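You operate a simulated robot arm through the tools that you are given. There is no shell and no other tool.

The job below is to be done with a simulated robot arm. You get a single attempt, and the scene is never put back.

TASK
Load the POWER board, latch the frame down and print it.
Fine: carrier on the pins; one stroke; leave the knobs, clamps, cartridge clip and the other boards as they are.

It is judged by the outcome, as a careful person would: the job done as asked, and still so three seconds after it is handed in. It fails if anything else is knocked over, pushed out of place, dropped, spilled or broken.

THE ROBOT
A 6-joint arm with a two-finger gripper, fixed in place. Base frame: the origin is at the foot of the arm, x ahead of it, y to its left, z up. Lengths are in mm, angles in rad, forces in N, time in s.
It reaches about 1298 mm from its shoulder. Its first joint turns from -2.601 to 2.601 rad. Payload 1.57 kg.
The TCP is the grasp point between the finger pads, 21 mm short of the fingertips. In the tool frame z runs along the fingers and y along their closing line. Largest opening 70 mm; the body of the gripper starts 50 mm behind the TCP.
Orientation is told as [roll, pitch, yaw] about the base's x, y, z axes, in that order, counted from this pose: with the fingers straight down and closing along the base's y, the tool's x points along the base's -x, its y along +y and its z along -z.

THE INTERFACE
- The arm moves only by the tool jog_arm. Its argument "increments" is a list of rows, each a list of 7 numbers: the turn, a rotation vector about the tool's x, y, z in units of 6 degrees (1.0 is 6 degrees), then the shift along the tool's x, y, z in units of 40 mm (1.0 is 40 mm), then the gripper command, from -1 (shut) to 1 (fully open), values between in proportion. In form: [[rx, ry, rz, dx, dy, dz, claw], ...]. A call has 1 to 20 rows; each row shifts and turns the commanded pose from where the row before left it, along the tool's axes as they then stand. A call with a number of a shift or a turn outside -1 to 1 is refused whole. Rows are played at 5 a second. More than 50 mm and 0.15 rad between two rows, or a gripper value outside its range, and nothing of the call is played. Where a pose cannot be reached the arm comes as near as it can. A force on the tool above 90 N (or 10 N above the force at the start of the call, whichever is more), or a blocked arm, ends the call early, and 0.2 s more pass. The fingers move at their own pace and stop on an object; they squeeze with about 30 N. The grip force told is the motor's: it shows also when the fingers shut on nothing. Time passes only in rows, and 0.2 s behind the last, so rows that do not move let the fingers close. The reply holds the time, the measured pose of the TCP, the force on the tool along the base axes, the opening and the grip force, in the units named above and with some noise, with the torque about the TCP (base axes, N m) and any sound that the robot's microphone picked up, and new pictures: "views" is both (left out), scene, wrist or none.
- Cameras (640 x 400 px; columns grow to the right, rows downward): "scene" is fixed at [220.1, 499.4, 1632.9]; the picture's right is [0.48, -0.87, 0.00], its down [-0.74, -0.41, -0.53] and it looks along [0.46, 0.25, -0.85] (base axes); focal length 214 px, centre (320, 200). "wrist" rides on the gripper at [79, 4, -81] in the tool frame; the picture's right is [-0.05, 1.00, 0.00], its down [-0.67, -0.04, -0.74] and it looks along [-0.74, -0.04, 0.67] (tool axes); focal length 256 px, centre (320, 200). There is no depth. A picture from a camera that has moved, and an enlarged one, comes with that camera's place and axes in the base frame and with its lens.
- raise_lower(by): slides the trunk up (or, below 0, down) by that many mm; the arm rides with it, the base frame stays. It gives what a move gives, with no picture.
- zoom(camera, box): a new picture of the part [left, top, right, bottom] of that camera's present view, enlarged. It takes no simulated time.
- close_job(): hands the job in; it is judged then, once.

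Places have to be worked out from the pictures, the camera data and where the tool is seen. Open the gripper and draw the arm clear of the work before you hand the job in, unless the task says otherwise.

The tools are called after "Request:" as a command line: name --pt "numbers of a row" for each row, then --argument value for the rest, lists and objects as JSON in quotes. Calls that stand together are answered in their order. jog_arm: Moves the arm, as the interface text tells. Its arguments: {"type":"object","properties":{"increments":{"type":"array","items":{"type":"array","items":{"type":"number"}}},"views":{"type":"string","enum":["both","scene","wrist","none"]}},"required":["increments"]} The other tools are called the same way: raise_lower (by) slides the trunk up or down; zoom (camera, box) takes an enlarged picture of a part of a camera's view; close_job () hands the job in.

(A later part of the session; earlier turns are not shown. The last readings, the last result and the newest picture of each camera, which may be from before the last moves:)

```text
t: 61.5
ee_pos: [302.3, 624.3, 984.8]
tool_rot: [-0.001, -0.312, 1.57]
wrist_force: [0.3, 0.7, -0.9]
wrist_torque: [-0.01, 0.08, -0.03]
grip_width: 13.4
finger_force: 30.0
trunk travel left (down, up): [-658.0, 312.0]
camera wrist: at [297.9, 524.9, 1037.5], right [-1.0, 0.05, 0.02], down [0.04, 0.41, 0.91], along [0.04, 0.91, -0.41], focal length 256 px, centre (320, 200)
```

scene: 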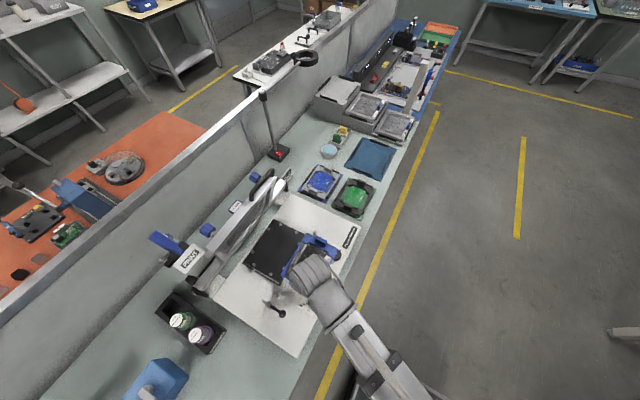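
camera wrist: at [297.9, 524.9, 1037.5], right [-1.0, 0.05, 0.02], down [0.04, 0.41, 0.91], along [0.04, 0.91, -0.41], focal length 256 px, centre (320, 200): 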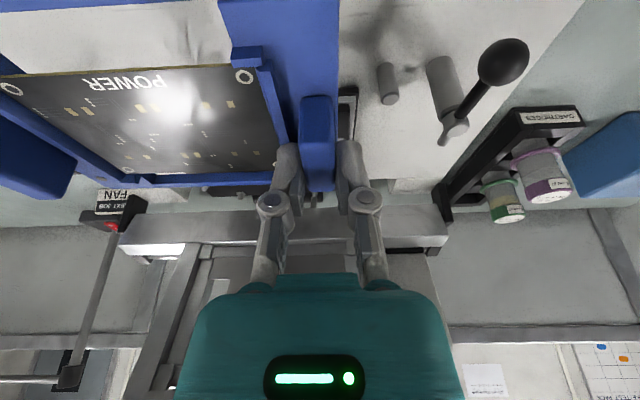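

Now I move +y about 110 mm toward the nest, still high, then check clearance to the frame.

Request:
jog_arm --pt "0 0 0 -0.187 0 0.06 -1" --pt "0 0 0 -0.374 0 0.1205 -1" --pt "0 0 0 -0.374 0 0.1205 -1" --pt "0 0 0 -0.374 0 0.1205 -1" --pt "0 0 0 -0.374 0 0.1205 -1" --pt "0 0 0 -0.374 0 0.1205 -1" --pt "0 0 0 -0.374 0 0.1205 -1" --pt "0 0 0 -0.187 0 0.06 -1" --views "both"

Request:
zoom --camera "scene" --box '[200, 180, 380, 330]'

Request:
zoom --camera "wrist" --box '[0, 0, 440, 275]'

```text
t: 63.3
ee_pos: [300.4, 734.5, 985.1]
tool_rot: [0.001, -0.314, 1.569]
wrist_force: [0.3, -1.1, -1.0]
wrist_torque: [-0.02, 0.1, 0.02]
grip_width: 13.5
finger_force: 31.0
trunk travel left (down, up): [-658.0, 312.0]
camera wrist: at [296.1, 636.0, 1037.3], right [-1.0, 0.05, 0.02], down [0.04, 0.4, 0.91], along [0.04, 0.91, -0.41], focal length 256 px, centre (320, 200)
```

scene: 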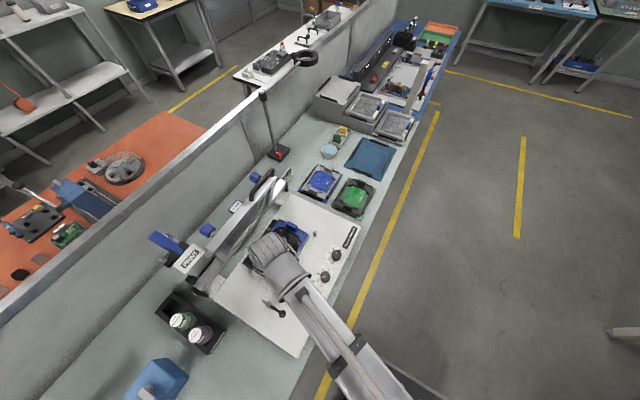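
wrist: 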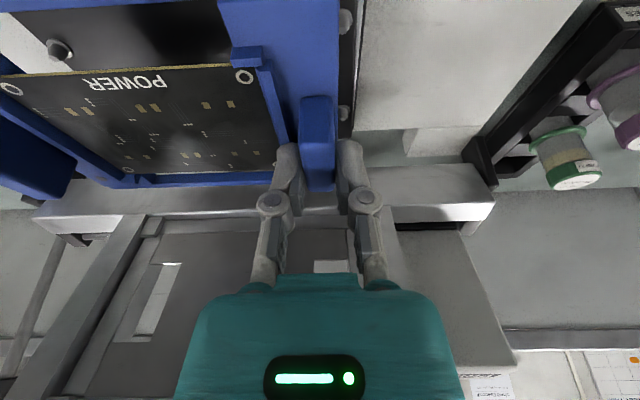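

```text
2.67 times, centred on (290, 255) of scene
camera zoom: at [220.1, 499.4, 1632.9], right [0.48, -0.87, 0.0], down [-0.74, -0.41, -0.53], along [0.46, 0.25, -0.85], focal length 572 px, centre (400, 53)
```

zoom: 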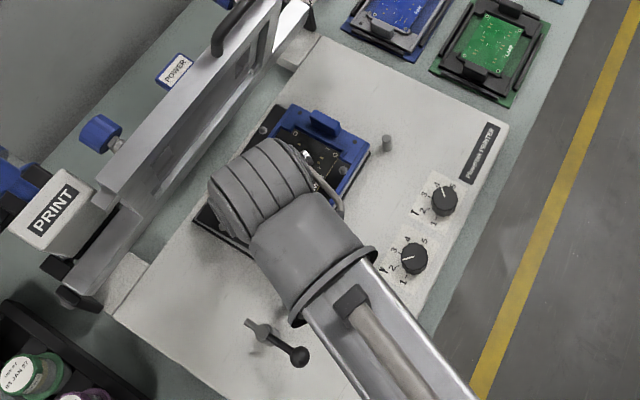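

```text
1.45 times, centred on (220, 138) of wrist
camera zoom: at [296.1, 636.0, 1037.3], right [-1.0, 0.05, 0.02], down [0.04, 0.4, 0.91], along [0.04, 0.91, -0.41], focal length 372 px, centre (466, 291)
```

zoom: 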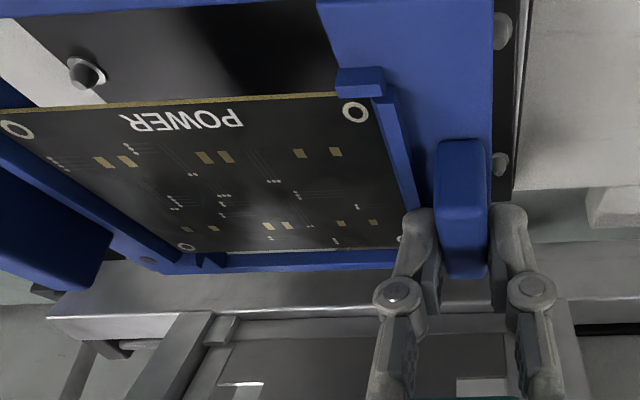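

Clearance to the frame is generous with this tilt. I move +y another 22 mm, lower by 30, and examine the alignment of carrier edges against the pins.

Request:
jog_arm --pt "0 0 0 -0.26 0 0.084 -1" --pt "0 0 0 -0.26 0 0.084 -1" --views "none"

Request:
raise_lower --by -30

Request:
jog_arm --pt "0 0 0 0 0 0 -1" --views "both"

Request:
zoom --camera "scene" --box '[220, 200, 340, 290]'

Request:
zoom --camera "wrist" --box '[200, 0, 440, 150]'

Request:
zoom --camera "wrist" --box '[0, 0, 240, 150]'

```text
t: 63.9
ee_pos: [300.7, 758.1, 986.2]
tool_rot: [0.0, -0.314, 1.571]
wrist_force: [0.6, 0.3, -2.7]
wrist_torque: [-0.02, 0.09, 0.04]
grip_width: 13.2
finger_force: 30.0
trunk travel left (down, up): [-658.0, 312.0]
```

```text
t: 64.7
ee_pos: [299.9, 757.1, 955.7]
tool_rot: [0.001, -0.314, 1.571]
wrist_force: [0.0, 0.3, -0.1]
wrist_torque: [0.0, 0.09, 0.02]
grip_width: 13.1
finger_force: 29.7
trunk travel left (down, up): [-628.0, 342.0]
```

```text
t: 65.0
ee_pos: [300.8, 757.7, 955.1]
tool_rot: [0.001, -0.313, 1.572]
wrist_force: [0.2, 0.1, -0.7]
wrist_torque: [0.02, 0.09, 0.01]
grip_width: 13.1
finger_force: 30.2
trunk travel left (down, up): [-628.0, 342.0]
camera wrist: at [296.3, 658.0, 1007.4], right [-1.0, 0.05, 0.02], down [0.04, 0.4, 0.91], along [0.04, 0.91, -0.4], focal length 256 px, centre (320, 200)
```

scene: 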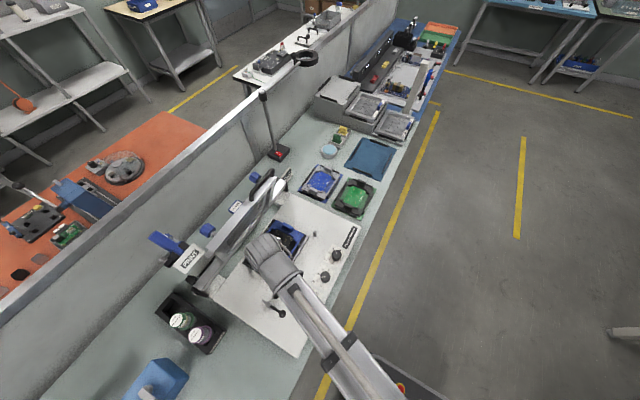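
wrist: 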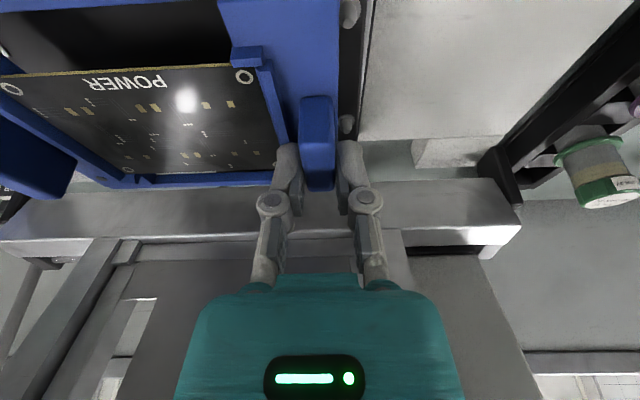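

```text
4.44 times, centred on (280, 245) of scene
camera zoom: at [220.1, 499.4, 1632.9], right [0.48, -0.87, 0.0], down [-0.74, -0.41, -0.53], along [0.46, 0.25, -0.85], focal length 953 px, centre (498, 0)
```

zoom: 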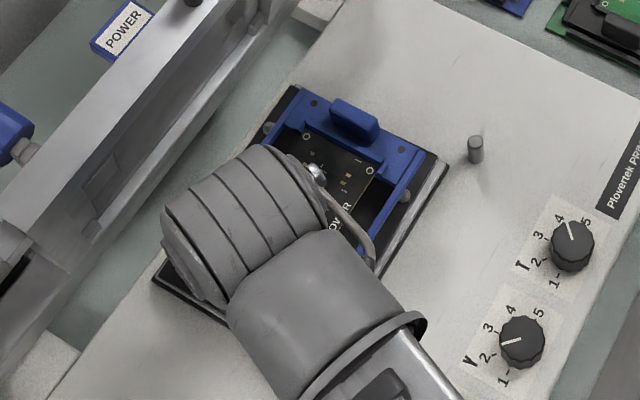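

```text
2.67 times, centred on (320, 75) of wrist
camera zoom: at [296.3, 658.0, 1007.4], right [-1.0, 0.05, 0.02], down [0.04, 0.4, 0.91], along [0.04, 0.91, -0.4], focal length 683 px, centre (320, 533)
```

zoom: 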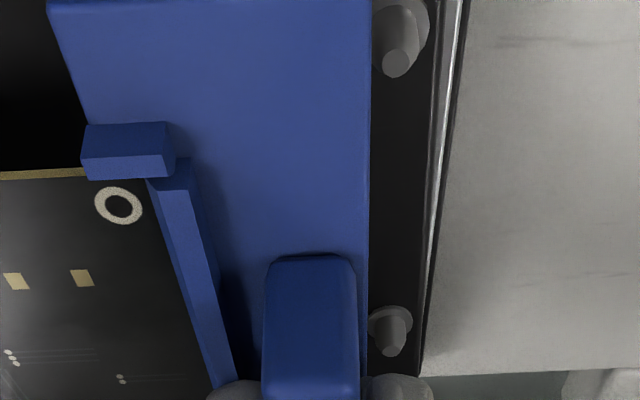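

```text
2.67 times, centred on (120, 75) of wrist
camera zoom: at [296.3, 658.0, 1007.4], right [-1.0, 0.05, 0.02], down [0.04, 0.4, 0.91], along [0.04, 0.91, -0.4], focal length 683 px, centre (853, 533)
```

zoom: 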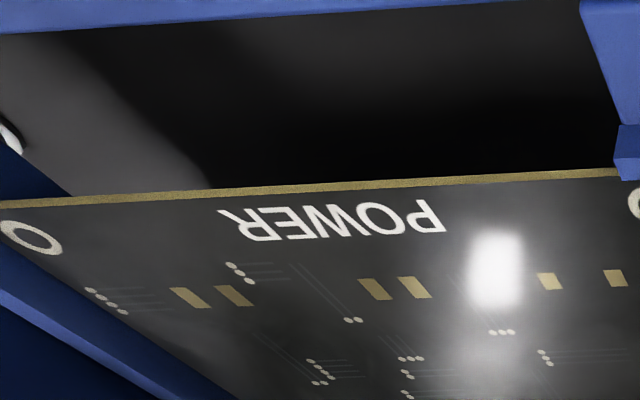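

The pins are visible just outside the carrier's −x end. I need to judge the nest's rotation relative to the carrier, so I zoom in tighter on both.

Request:
zoom --camera "scene" --box '[262, 210, 312, 250]'

Request:
zoom --camera "wrist" --box '[300, 0, 400, 150]'

```text
10.00 times, centred on (287, 230) of scene
camera zoom: at [220.1, 499.4, 1632.9], right [0.48, -0.87, 0.0], down [-0.74, -0.41, -0.53], along [0.46, 0.25, -0.85], focal length 2145 px, centre (650, -100)
```

zoom: 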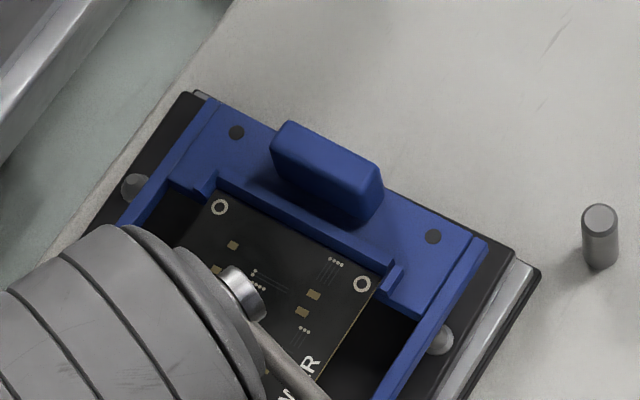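

```text
2.67 times, centred on (350, 75) of wrist
camera zoom: at [296.3, 658.0, 1007.4], right [-1.0, 0.05, 0.02], down [0.04, 0.4, 0.91], along [0.04, 0.91, -0.4], focal length 683 px, centre (240, 533)
```

zoom: 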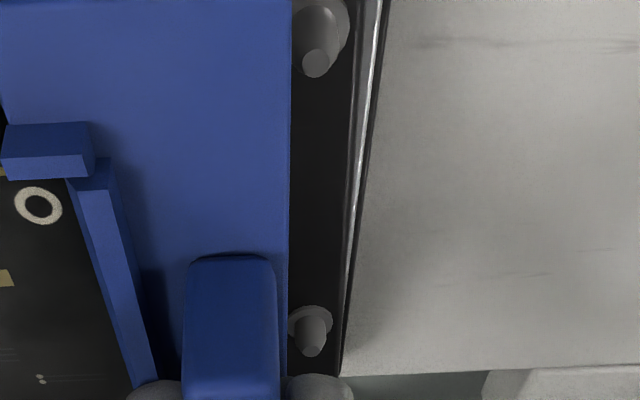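

The scene view suggests the carrier must shift about +8 mm in y and −1 mm in x, with roughly +1.4° yaw. I apply most of that correction while still above the pins, lower slightly, and re-check with less parallax.

Request:
jog_arm --pt "-0.0716 0 -0.222 -0.143 0.03 0.046 -1" --views "none"

Request:
raise_lower --by -8

Request:
jog_arm --pt "0 0 0 0 0 0 -1" --views "wrist"

Request:
zoom --camera "scene" --box '[262, 210, 312, 250]'

Request:
zoom --camera "wrist" --box '[300, 0, 400, 150]'

Request:
zoom --camera "scene" --box '[240, 210, 320, 270]'

```text
t: 65.5
ee_pos: [299.9, 763.3, 955.9]
tool_rot: [0.0, -0.315, 1.595]
wrist_force: [-0.5, 0.3, -0.8]
wrist_torque: [-0.01, 0.11, 0.05]
grip_width: 13.1
finger_force: 30.0
trunk travel left (down, up): [-628.0, 342.0]
```

```text
t: 66.0
ee_pos: [299.7, 762.4, 946.3]
tool_rot: [0.001, -0.314, 1.596]
wrist_force: [-0.1, -0.6, -1.5]
wrist_torque: [0.02, 0.08, -0.02]
grip_width: 13.3
finger_force: 30.2
trunk travel left (down, up): [-620.0, 350.0]
```

```text
t: 66.4
ee_pos: [300.1, 763.8, 946.4]
tool_rot: [0.001, -0.313, 1.595]
wrist_force: [-0.8, 0.7, -1.3]
wrist_torque: [0.0, 0.08, 0.04]
grip_width: 13.3
finger_force: 29.8
trunk travel left (down, up): [-620.0, 350.0]
camera wrist: at [297.7, 663.2, 999.4], right [-1.0, 0.03, 0.02], down [0.03, 0.4, 0.91], along [0.02, 0.91, -0.4], focal length 256 px, centre (320, 200)
```

wrist: 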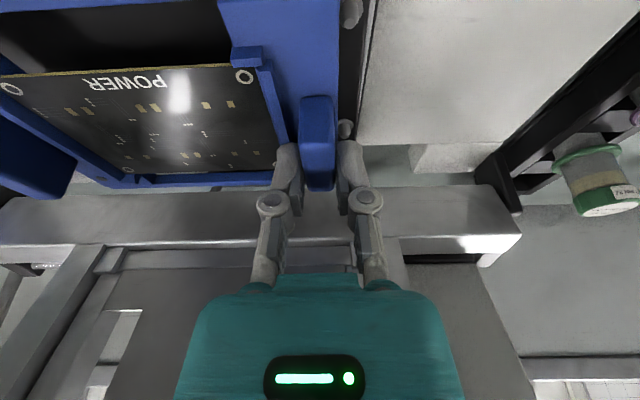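

```text
10.00 times, centred on (287, 230) of scene
camera zoom: at [220.1, 499.4, 1632.9], right [0.48, -0.87, 0.0], down [-0.74, -0.41, -0.53], along [0.46, 0.25, -0.85], focal length 2145 px, centre (650, -100)
```

zoom: 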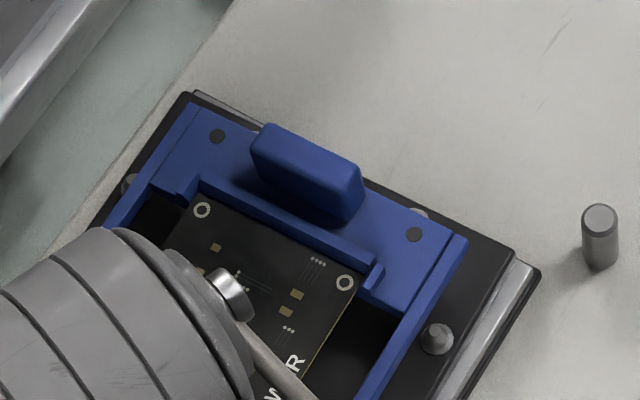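

```text
2.67 times, centred on (350, 75) of wrist
camera zoom: at [297.7, 663.2, 999.4], right [-1.0, 0.03, 0.02], down [0.03, 0.4, 0.91], along [0.02, 0.91, -0.4], focal length 683 px, centre (240, 533)
```

zoom: 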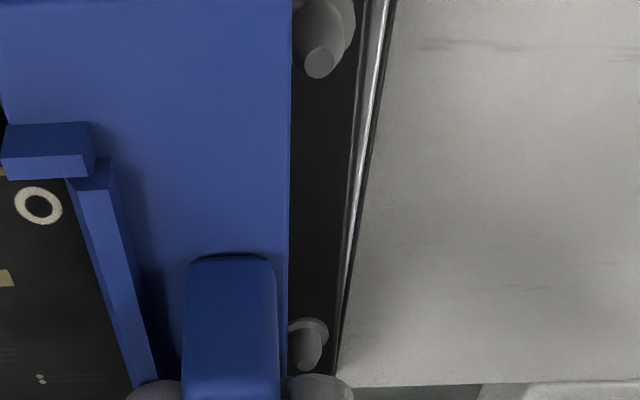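

```text
6.67 times, centred on (280, 240) of scene
camera zoom: at [220.1, 499.4, 1632.9], right [0.48, -0.87, 0.0], down [-0.74, -0.41, -0.53], along [0.46, 0.25, -0.85], focal length 1430 px, centre (587, -67)
```

zoom: 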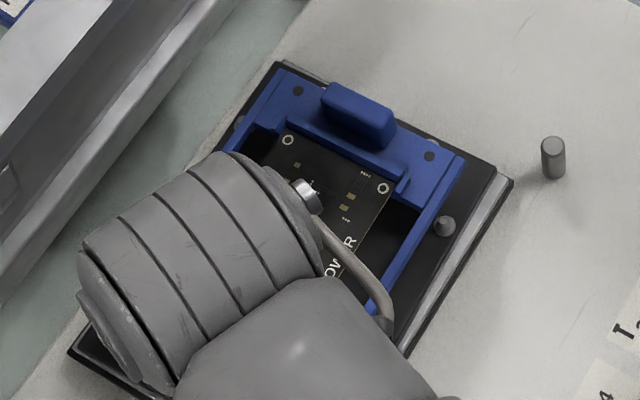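

Much closer: the scene view says about 3 mm more in +y and about 0.4° more yaw are needed; x is good. I apply that and lower another 6 mm.

Request:
jog_arm --pt "-0.0205 0 -0.0635 -0.0595 0.008 0.019 -1" --views "none"

Request:
raise_lower --by -6

Request:
jog_arm --pt "0 0 0 0 0 0 -1" --views "wrist"

Request:
zoom --camera "scene" --box '[262, 210, 312, 250]'

Request:
zoom --camera "wrist" --box '[300, 0, 400, 150]'

```text
t: 66.8
ee_pos: [299.3, 764.7, 946.9]
tool_rot: [0.001, -0.313, 1.602]
wrist_force: [-0.1, 0.2, -1.0]
wrist_torque: [-0.03, 0.05, -0.01]
grip_width: 13.1
finger_force: 30.2
trunk travel left (down, up): [-620.0, 350.0]
```

```text
t: 67.4
ee_pos: [298.0, 764.4, 941.1]
tool_rot: [0.001, -0.314, 1.602]
wrist_force: [-0.1, 0.6, -1.1]
wrist_torque: [0.0, 0.04, 0.0]
grip_width: 13.5
finger_force: 29.2
trunk travel left (down, up): [-614.0, 356.0]
```

```text
t: 67.8
ee_pos: [298.3, 765.8, 941.0]
tool_rot: [0.003, -0.314, 1.601]
wrist_force: [-0.6, 0.8, -1.5]
wrist_torque: [0.03, 0.05, -0.01]
grip_width: 13.3
finger_force: 30.0
trunk travel left (down, up): [-614.0, 356.0]
camera wrist: at [297.5, 666.0, 993.4], right [-1.0, 0.02, 0.02], down [0.02, 0.4, 0.91], along [0.01, 0.91, -0.41], focal length 256 px, centre (320, 200)
```

wrist: 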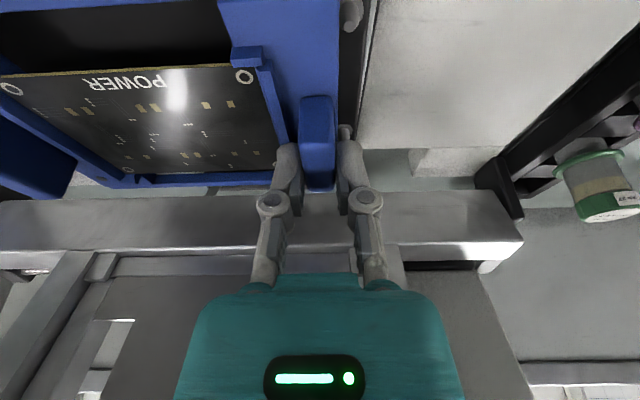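

```text
10.00 times, centred on (287, 230) of scene
camera zoom: at [220.1, 499.4, 1632.9], right [0.48, -0.87, 0.0], down [-0.74, -0.41, -0.53], along [0.46, 0.25, -0.85], focal length 2145 px, centre (650, -100)
```

zoom: 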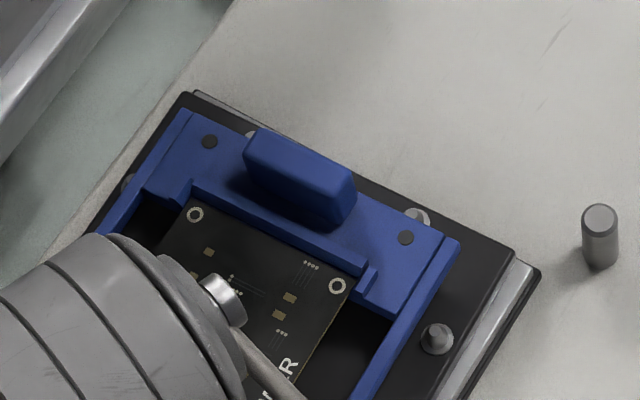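

```text
2.67 times, centred on (350, 75) of wrist
camera zoom: at [297.5, 666.0, 993.4], right [-1.0, 0.02, 0.02], down [0.02, 0.4, 0.91], along [0.01, 0.91, -0.41], focal length 683 px, centre (240, 533)
```

zoom: 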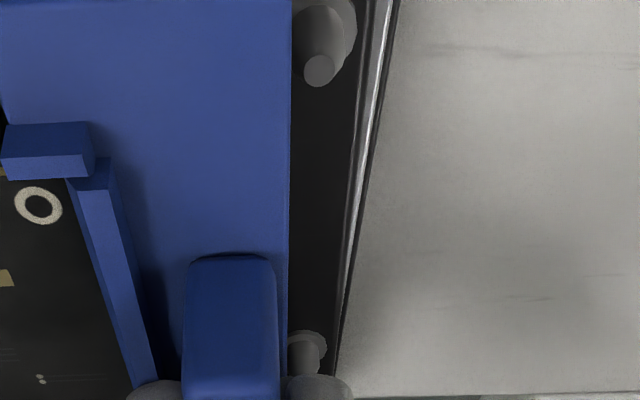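

The carrier edges now look centred between the pins on all sides (gaps of about 5 mm to pin centres). I lower in small steps watching the force.

Request:
raise_lower --by -5

Request:
raise_lower --by -4

Request:
jog_arm --pt "0 0 0 0 0 0 -1" --views "wrist"

Request:
zoom --camera "scene" --box '[262, 210, 312, 250]'

Request:
zoom --camera "wrist" --box '[300, 0, 400, 150]'

```text
t: 68.3
ee_pos: [298.3, 766.3, 935.7]
tool_rot: [0.001, -0.315, 1.601]
wrist_force: [0.7, 1.2, -1.0]
wrist_torque: [-0.02, 0.08, -0.01]
grip_width: 13.3
finger_force: 30.9
trunk travel left (down, up): [-609.0, 361.0]
```

```text
t: 68.8
ee_pos: [299.1, 766.5, 932.3]
tool_rot: [0.002, -0.316, 1.602]
wrist_force: [-0.1, 0.3, -1.1]
wrist_torque: [0.01, 0.06, 0.0]
grip_width: 13.0
finger_force: 30.0
trunk travel left (down, up): [-605.0, 365.0]
```

```text
t: 69.2
ee_pos: [299.3, 766.2, 932.0]
tool_rot: [-0.001, -0.314, 1.602]
wrist_force: [-0.1, 0.5, -0.7]
wrist_torque: [0.02, 0.12, -0.01]
grip_width: 13.0
finger_force: 29.8
trunk travel left (down, up): [-605.0, 365.0]
camera wrist: at [297.5, 666.0, 984.4], right [-1.0, 0.02, 0.02], down [0.02, 0.4, 0.91], along [0.01, 0.91, -0.41], focal length 256 px, centre (320, 200)
```

wrist: 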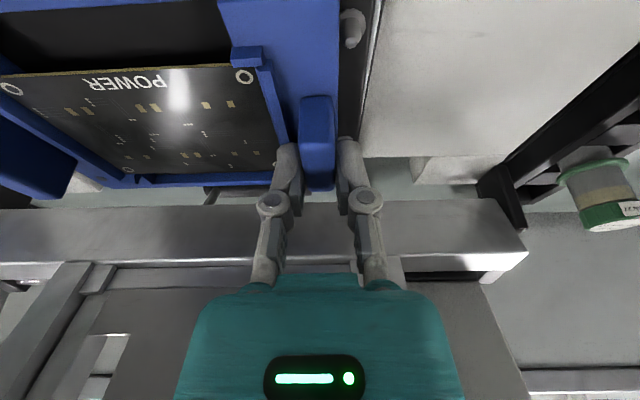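

```text
10.00 times, centred on (287, 230) of scene
camera zoom: at [220.1, 499.4, 1632.9], right [0.48, -0.87, 0.0], down [-0.74, -0.41, -0.53], along [0.46, 0.25, -0.85], focal length 2145 px, centre (650, -100)
```

zoom: 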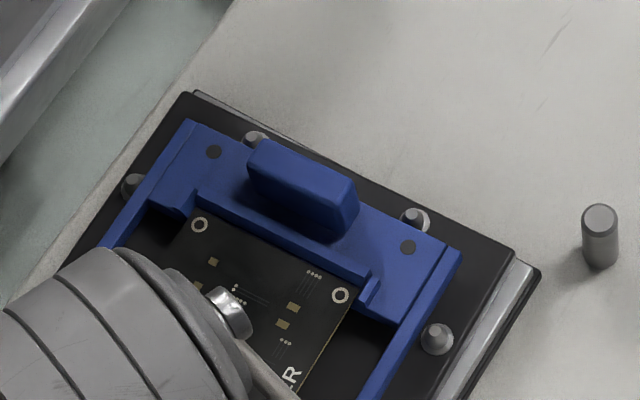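

```text
2.67 times, centred on (350, 75) of wrist
camera zoom: at [297.5, 666.0, 984.4], right [-1.0, 0.02, 0.02], down [0.02, 0.4, 0.91], along [0.01, 0.91, -0.41], focal length 683 px, centre (240, 533)
```

zoom: 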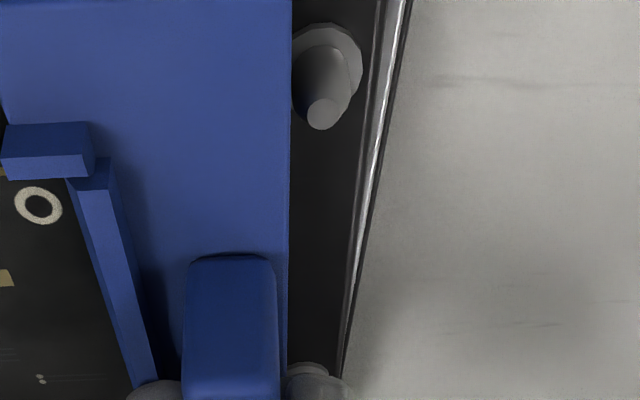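

All four visible pins flank the carrier evenly (gaps about 5 mm to the pin centres, pin radius about 4). I nudge +x by 0.5 mm and keep lowering.

Request:
jog_arm --pt "0 0 0 0 -0.014 0 -1" --views "none"

Request:
raise_lower --by -4

Request:
raise_lower --by -3

Request:
jog_arm --pt "0 0 0 0 0 0 -1" --views "wrist"

Request:
zoom --camera "scene" --box '[262, 210, 312, 250]'

Request:
zoom --camera "wrist" --box '[300, 0, 400, 150]'

```text
t: 69.6
ee_pos: [299.2, 765.6, 933.1]
tool_rot: [-0.001, -0.315, 1.602]
wrist_force: [0.1, 0.6, -1.5]
wrist_torque: [-0.04, 0.05, -0.02]
grip_width: 13.5
finger_force: 30.0
trunk travel left (down, up): [-605.0, 365.0]
```

```text
t: 70.2
ee_pos: [299.3, 764.7, 928.5]
tool_rot: [-0.001, -0.314, 1.604]
wrist_force: [-0.6, -1.4, -0.9]
wrist_torque: [-0.01, 0.09, 0.02]
grip_width: 13.4
finger_force: 30.0
trunk travel left (down, up): [-601.0, 369.0]
```

```text
t: 70.7
ee_pos: [298.8, 765.5, 925.6]
tool_rot: [0.0, -0.313, 1.603]
wrist_force: [0.8, 0.2, -0.9]
wrist_torque: [0.02, 0.05, 0.01]
grip_width: 13.1
finger_force: 29.8
trunk travel left (down, up): [-598.0, 372.0]
```

```text
t: 71.1
ee_pos: [299.6, 764.6, 925.5]
tool_rot: [0.0, -0.315, 1.602]
wrist_force: [0.5, -0.2, 0.0]
wrist_torque: [0.02, -0.02, 0.03]
grip_width: 13.3
finger_force: 29.8
trunk travel left (down, up): [-598.0, 372.0]
camera wrist: at [298.0, 665.7, 977.4], right [-1.0, 0.02, 0.02], down [0.02, 0.4, 0.91], along [0.01, 0.91, -0.41], focal length 256 px, centre (320, 200)
```

wrist: 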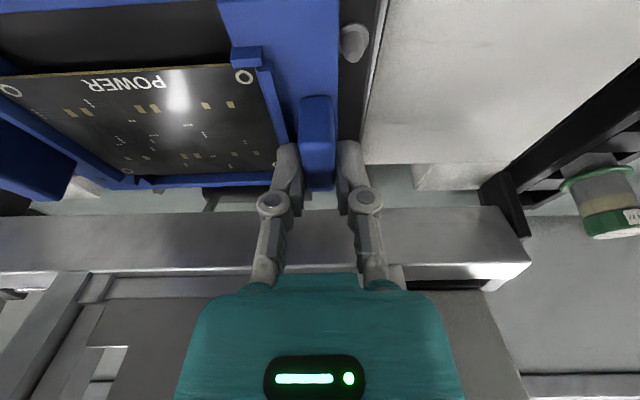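

```text
10.00 times, centred on (287, 230) of scene
camera zoom: at [220.1, 499.4, 1632.9], right [0.48, -0.87, 0.0], down [-0.74, -0.41, -0.53], along [0.46, 0.25, -0.85], focal length 2145 px, centre (650, -100)
```

zoom: 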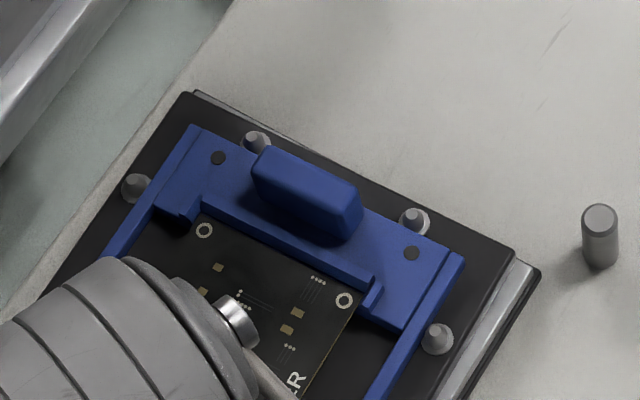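

```text
2.67 times, centred on (350, 75) of wrist
camera zoom: at [298.0, 665.7, 977.4], right [-1.0, 0.02, 0.02], down [0.02, 0.4, 0.91], along [0.01, 0.91, -0.41], focal length 683 px, centre (240, 533)
```

zoom: 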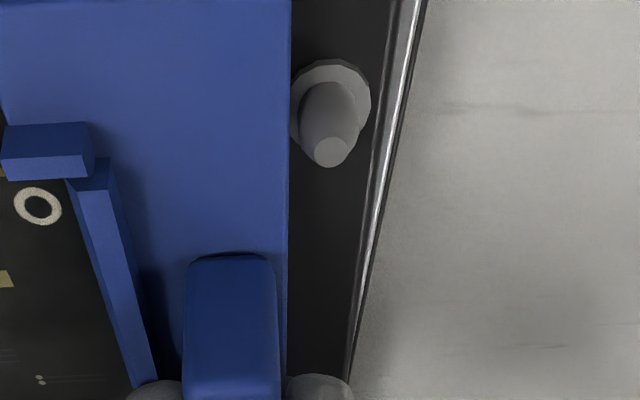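

Still light contact only. I continue lowering 2 mm at a time until it seats.

Request:
raise_lower --by -2

Request:
raise_lower --by -2

Request:
jog_arm --pt "0 0 0 0 0 0 -1" --views "wrist"

Request:
zoom --camera "scene" --box '[262, 210, 312, 250]'

Request:
zoom --camera "wrist" --box '[300, 0, 400, 150]'

```text
t: 71.6
ee_pos: [299.4, 763.6, 924.9]
tool_rot: [-0.001, -0.316, 1.603]
wrist_force: [0.8, 3.6, 19.8]
wrist_torque: [-0.1, 0.0, 0.05]
grip_width: 13.2
finger_force: 29.9
trunk travel left (down, up): [-596.0, 374.0]
```

```text
t: 72.1
ee_pos: [299.1, 764.1, 924.2]
tool_rot: [0.0, -0.317, 1.602]
wrist_force: [2.4, 4.5, 38.8]
wrist_torque: [0.23, -0.4, 0.04]
grip_width: 13.5
finger_force: 30.2
trunk travel left (down, up): [-594.0, 376.0]
```

```text
t: 72.5
ee_pos: [299.3, 763.2, 922.6]
tool_rot: [-0.001, -0.314, 1.603]
wrist_force: [1.7, 3.7, 23.5]
wrist_torque: [0.32, -0.08, 0.05]
grip_width: 13.5
finger_force: 30.6
trunk travel left (down, up): [-594.0, 376.0]
camera wrist: at [297.4, 664.3, 974.5], right [-1.0, 0.02, 0.02], down [0.02, 0.4, 0.91], along [0.01, 0.91, -0.4], focal length 256 px, centre (320, 200)
```

wrist: 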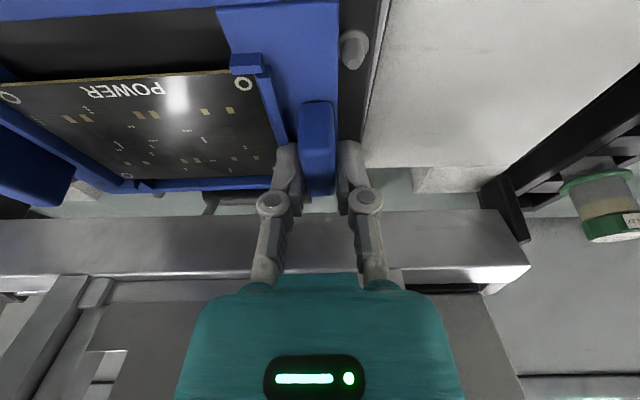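

```text
10.00 times, centred on (287, 230) of scene
camera zoom: at [220.1, 499.4, 1632.9], right [0.48, -0.87, 0.0], down [-0.74, -0.41, -0.53], along [0.46, 0.25, -0.85], focal length 2145 px, centre (650, -100)
```

zoom: 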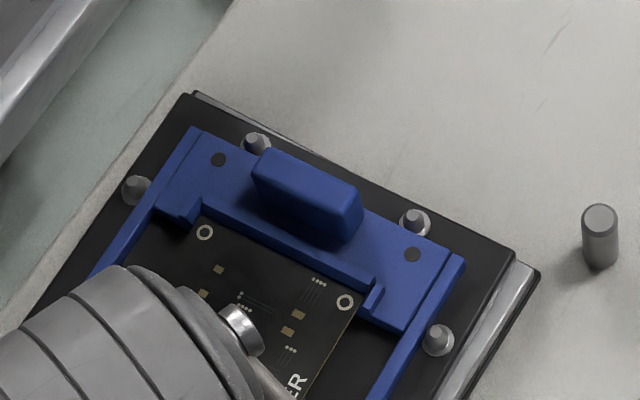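

```text
2.67 times, centred on (350, 75) of wrist
camera zoom: at [297.4, 664.3, 974.5], right [-1.0, 0.02, 0.02], down [0.02, 0.4, 0.91], along [0.01, 0.91, -0.4], focal length 683 px, centre (240, 533)
```

zoom: 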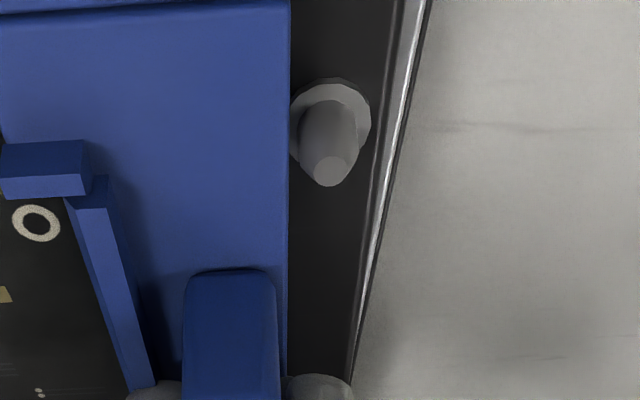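

Contact stiffened to about 20–39 N, so the carrier is resting on something. I zoom in to see whether it is flat on the plate between the pins.

Request:
zoom --camera "scene" --box '[296, 232, 316, 250]'

Request:
zoom --camera "scene" --box '[268, 218, 292, 236]'

Request:
zoom --camera "wrist" --box '[320, 10, 380, 70]'

Request:
zoom --camera "wrist" --box '[0, 150, 320, 230]'

```text
16.00 times, centred on (306, 241) of scene
camera zoom: at [220.1, 499.4, 1632.9], right [0.48, -0.87, 0.0], down [-0.74, -0.41, -0.53], along [0.46, 0.25, -0.85], focal length 3432 px, centre (544, -456)
```

zoom: 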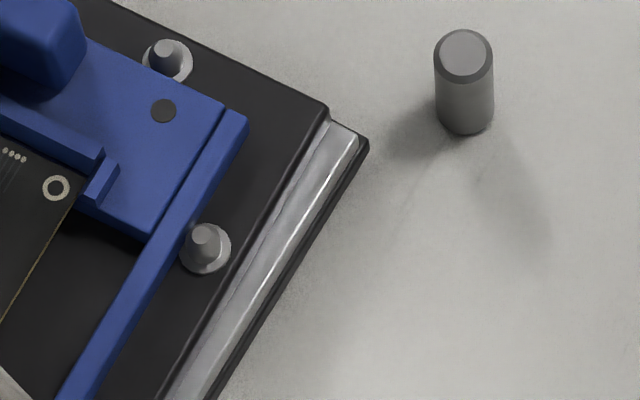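

```text
16.00 times, centred on (280, 227) of scene
camera zoom: at [220.1, 499.4, 1632.9], right [0.48, -0.87, 0.0], down [-0.74, -0.41, -0.53], along [0.46, 0.25, -0.85], focal length 3432 px, centre (960, -232)
```

zoom: 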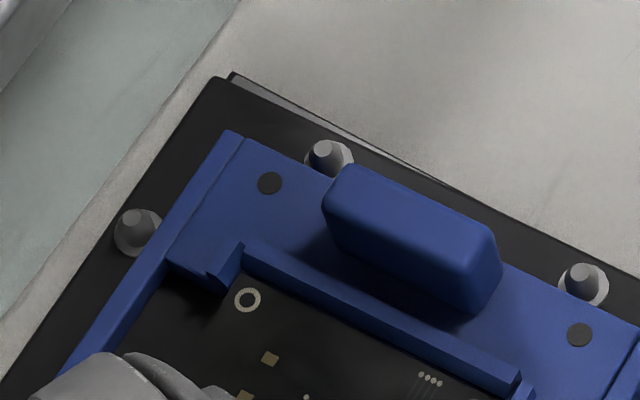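

```text
6.67 times, centred on (350, 40) of wrist
camera zoom: at [297.4, 664.3, 974.5], right [-1.0, 0.02, 0.02], down [0.02, 0.4, 0.91], along [0.01, 0.91, -0.4], focal length 1707 px, centre (120, 1267)
```

zoom: 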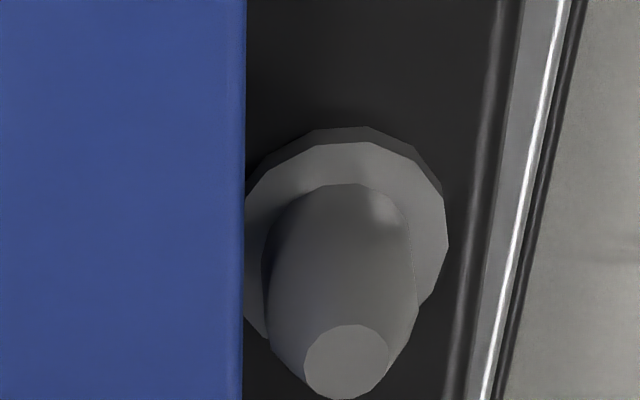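

```text
2.00 times, centred on (160, 190) of wrist
camera zoom: at [297.4, 664.3, 974.5], right [-1.0, 0.02, 0.02], down [0.02, 0.4, 0.91], along [0.01, 0.91, -0.4], focal length 512 px, centre (640, 220)
```

zoom: 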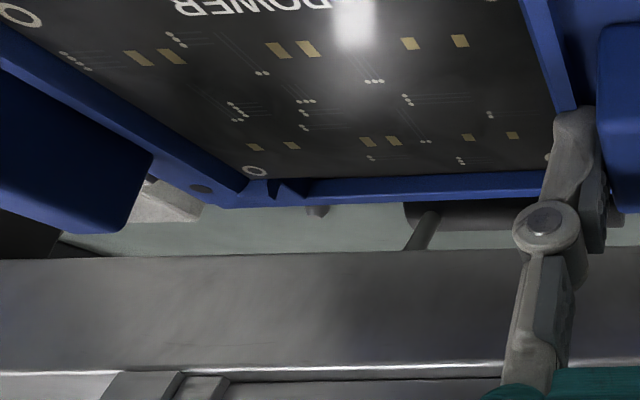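

The pins' conical bodies all flank the carrier just outside its edges, and it appears to sit flat. I relieve the press by raising 2 mm, then open the fingers slightly to release it.

Request:
raise_lower --by 2

Request:
jog_arm --pt "0 0 0 0 0 0 -0.3" --pt "0 0 0 0 0 0 -0.3" --views "wrist"

Request:
zoom --camera "scene" --box '[262, 210, 312, 250]'

```text
t: 73.0
ee_pos: [297.6, 763.5, 923.1]
tool_rot: [0.0, -0.312, 1.602]
wrist_force: [0.3, -0.2, -2.1]
wrist_torque: [-0.01, 0.07, 0.0]
grip_width: 13.0
finger_force: 29.9
trunk travel left (down, up): [-596.0, 374.0]
```

```text
t: 73.7
ee_pos: [299.6, 763.5, 923.6]
tool_rot: [0.001, -0.314, 1.601]
wrist_force: [0.2, -0.4, 4.9]
wrist_torque: [-0.03, -0.07, 0.0]
grip_width: 25.6
finger_force: 0.4
trunk travel left (down, up): [-596.0, 374.0]
camera wrist: at [297.9, 665.2, 975.7], right [-1.0, 0.02, 0.02], down [0.02, 0.4, 0.91], along [0.01, 0.91, -0.4], focal length 256 px, centre (320, 200)
```

wrist: 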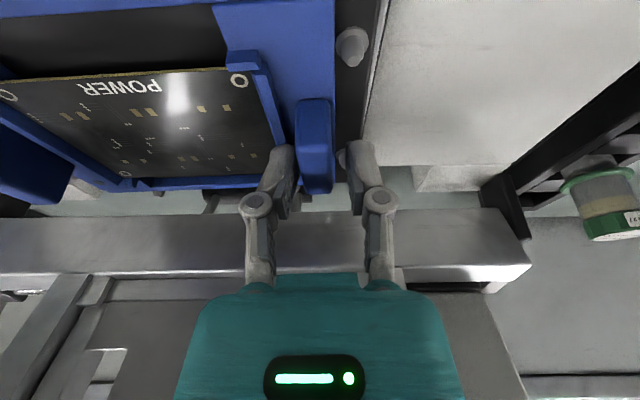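

```text
10.00 times, centred on (287, 230) of scene
camera zoom: at [220.1, 499.4, 1632.9], right [0.48, -0.87, 0.0], down [-0.74, -0.41, -0.53], along [0.46, 0.25, -0.85], focal length 2145 px, centre (650, -100)
```

zoom: 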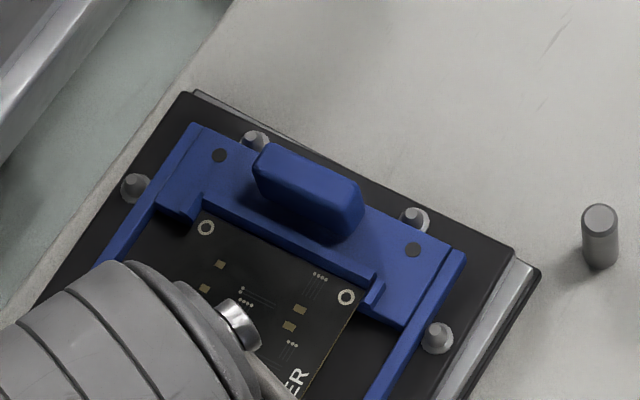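

Released; the inner fingertip brushes the clip bar (5 N), so I raise straight up clear of the lug and look at the seat.

Request:
raise_lower --by 30

Request:
raise_lower --by 30

Request:
jog_arm --pt "0 0 0 0.5 0 -0.16 -0.3" --pt "0 0 0 0.9 0 -0.29 -0.3" --pt "0 0 0 0.9 0 -0.29 -0.3" --views "both"

Request:
zoom --camera "scene" --box '[250, 210, 310, 260]'

Request:
zoom --camera "wrist" --box '[100, 0, 420, 200]'

```text
t: 74.4
ee_pos: [300.2, 765.1, 953.1]
tool_rot: [0.001, -0.315, 1.603]
wrist_force: [-0.2, 0.5, 0.5]
wrist_torque: [0.05, -0.02, 0.02]
grip_width: 24.4
finger_force: 0.1
trunk travel left (down, up): [-626.0, 344.0]
```

```text
t: 75.2
ee_pos: [299.2, 765.3, 983.4]
tool_rot: [-0.001, -0.315, 1.603]
wrist_force: [-0.3, 0.6, 0.6]
wrist_torque: [-0.02, -0.03, 0.0]
grip_width: 24.4
finger_force: 0.1
trunk travel left (down, up): [-656.0, 314.0]
```

```text
t: 76.0
ee_pos: [301.3, 666.5, 983.2]
tool_rot: [0.002, -0.315, 1.604]
wrist_force: [0.3, -0.6, 0.3]
wrist_torque: [-0.04, 0.01, 0.03]
grip_width: 24.3
finger_force: 0.0
trunk travel left (down, up): [-656.0, 314.0]
camera wrist: at [300.0, 566.8, 1035.6], right [-1.0, 0.02, 0.02], down [0.02, 0.4, 0.91], along [0.01, 0.91, -0.4], focal length 256 px, centre (320, 200)
```

scene: 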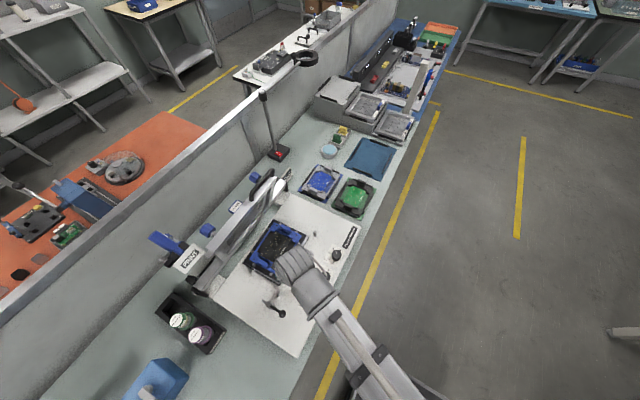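
wrist: 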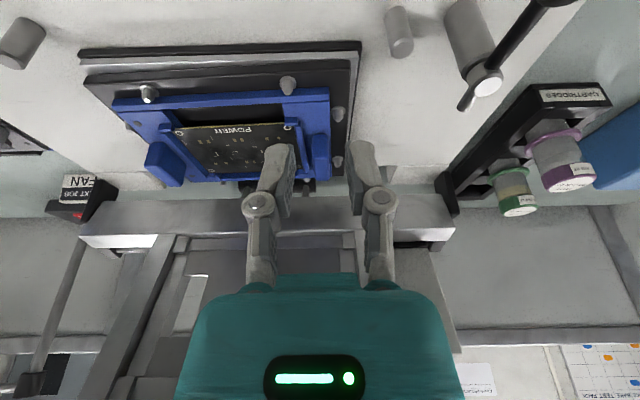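

```text
8.00 times, centred on (280, 235) of scene
camera zoom: at [220.1, 499.4, 1632.9], right [0.48, -0.87, 0.0], down [-0.74, -0.41, -0.53], along [0.46, 0.25, -0.85], focal length 1716 px, centre (640, -80)
```

zoom: 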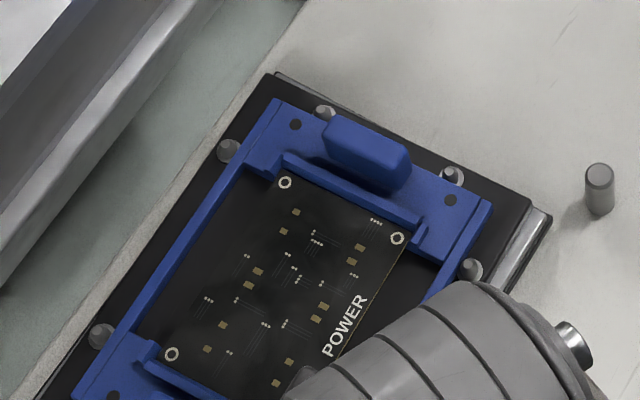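

```text
2.00 times, centred on (260, 100) of wrist
camera zoom: at [300.0, 566.8, 1035.6], right [-1.0, 0.02, 0.02], down [0.02, 0.4, 0.91], along [0.01, 0.91, -0.4], focal length 512 px, centre (440, 400)
```

zoom: 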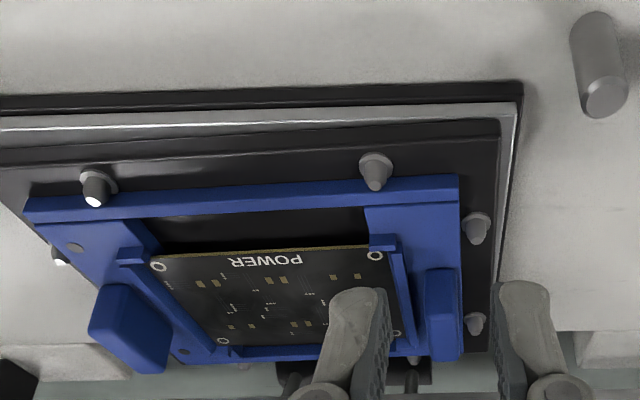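

The carrier sits between the pins, board face up and text oriented as before. To verify it is level and seated at the far end too, I'll gently touch the top of the +x lug with closed fingers and compare heights.

Request:
jog_arm --pt "0 0 0 0 -0.58 0 -1" --pt "0 0 0 0 -0.58 0 -1" --pt "0 0 0 0 -0.58 0 -1" --pt "0 0 0 0 -0.58 0 -1" --pt "0 0 0 0 -0.58 0 -1" --pt "0 0 0 0 -0.58 0 -1" --pt "0 0 0 -0.361 0 0.1163 -1" --pt "0 0 0 -0.361 0 0.1163 -1" --pt "0 0 0 -0.361 0 0.1163 -1" --pt "0 0 0 -0.361 0 0.1163 -1" --pt "0 0 0 -0.361 0 0.1163 -1" --pt "0 0 0 -0.361 0 0.1163 -1" --views "both"

Request:
zoom --camera "wrist" --box '[200, 0, 440, 150]'

Request:
zoom --camera "scene" --box '[220, 180, 340, 280]'

```text
t: 78.5
ee_pos: [438.6, 764.5, 983.0]
tool_rot: [0.0, -0.315, 1.602]
wrist_force: [-0.1, -0.8, -0.4]
wrist_torque: [0.04, 0.0, 0.01]
grip_width: 0.0
finger_force: 28.8
trunk travel left (down, up): [-656.0, 314.0]
camera wrist: at [438.2, 665.4, 1035.4], right [-1.0, 0.02, 0.02], down [0.02, 0.4, 0.91], along [0.01, 0.91, -0.41], focal length 256 px, centre (320, 200)
```

scene: 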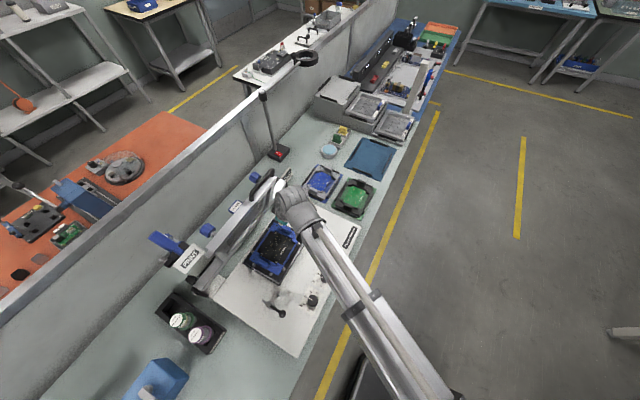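
wrist: 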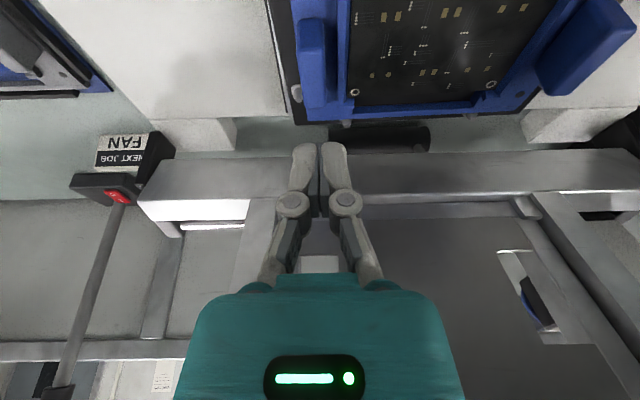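

```text
2.67 times, centred on (320, 75) of wrist
camera zoom: at [438.2, 665.4, 1035.4], right [-1.0, 0.02, 0.02], down [0.02, 0.4, 0.91], along [0.01, 0.91, -0.41], focal length 683 px, centre (320, 533)
```

zoom: 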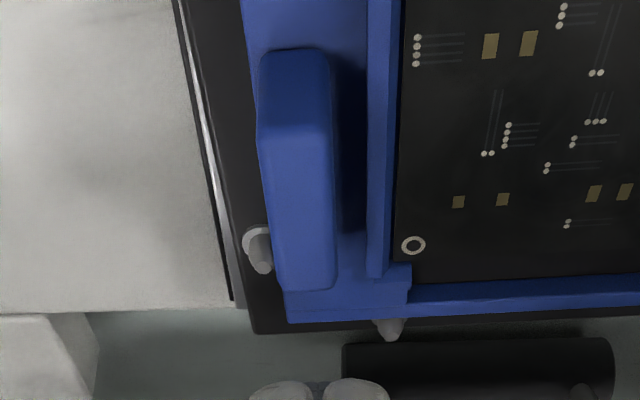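

```text
4.00 times, centred on (280, 230) of scene
camera zoom: at [220.1, 499.4, 1632.9], right [0.48, -0.87, 0.0], down [-0.74, -0.41, -0.53], along [0.46, 0.25, -0.85], focal length 858 px, centre (480, 80)
```

zoom: 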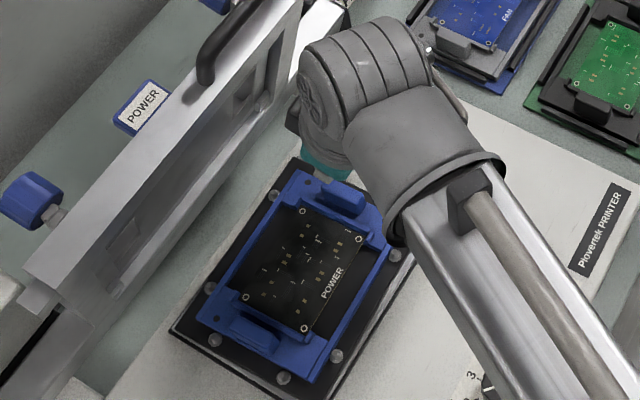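

The carrier is clearly inside all the visible pins. I shift 3 mm to the lug centre and lower to touch its top.

Request:
jog_arm --pt "0 0 0 0 -0.08 0 -1" --views "none"

Request:
raise_lower --by -36

Request:
raise_lower --by -4

Request:
raise_lower --by -3

```text
t: 79.0
ee_pos: [442.9, 765.1, 982.4]
tool_rot: [0.001, -0.312, 1.603]
wrist_force: [0.2, 0.7, 1.1]
wrist_torque: [-0.01, 0.0, 0.0]
grip_width: 0.0
finger_force: 28.3
trunk travel left (down, up): [-656.0, 314.0]
```

```text
t: 79.8
ee_pos: [443.5, 764.6, 948.2]
tool_rot: [0.0, -0.312, 1.603]
wrist_force: [0.0, 0.1, -0.6]
wrist_torque: [0.0, -0.03, -0.01]
grip_width: 0.0
finger_force: 28.8
trunk travel left (down, up): [-620.0, 350.0]
```

```text
t: 80.3
ee_pos: [442.6, 763.9, 943.4]
tool_rot: [-0.001, -0.315, 1.602]
wrist_force: [0.9, 0.9, 7.7]
wrist_torque: [0.04, -0.02, -0.05]
grip_width: 6.2
finger_force: 29.1
trunk travel left (down, up): [-616.0, 354.0]
```

```text
t: 80.8
ee_pos: [443.0, 763.5, 944.0]
tool_rot: [-0.003, -0.319, 1.601]
wrist_force: [4.9, 7.3, 40.8]
wrist_torque: [0.11, -0.06, -0.15]
grip_width: 6.0
finger_force: 28.5
trunk travel left (down, up): [-613.0, 357.0]
```

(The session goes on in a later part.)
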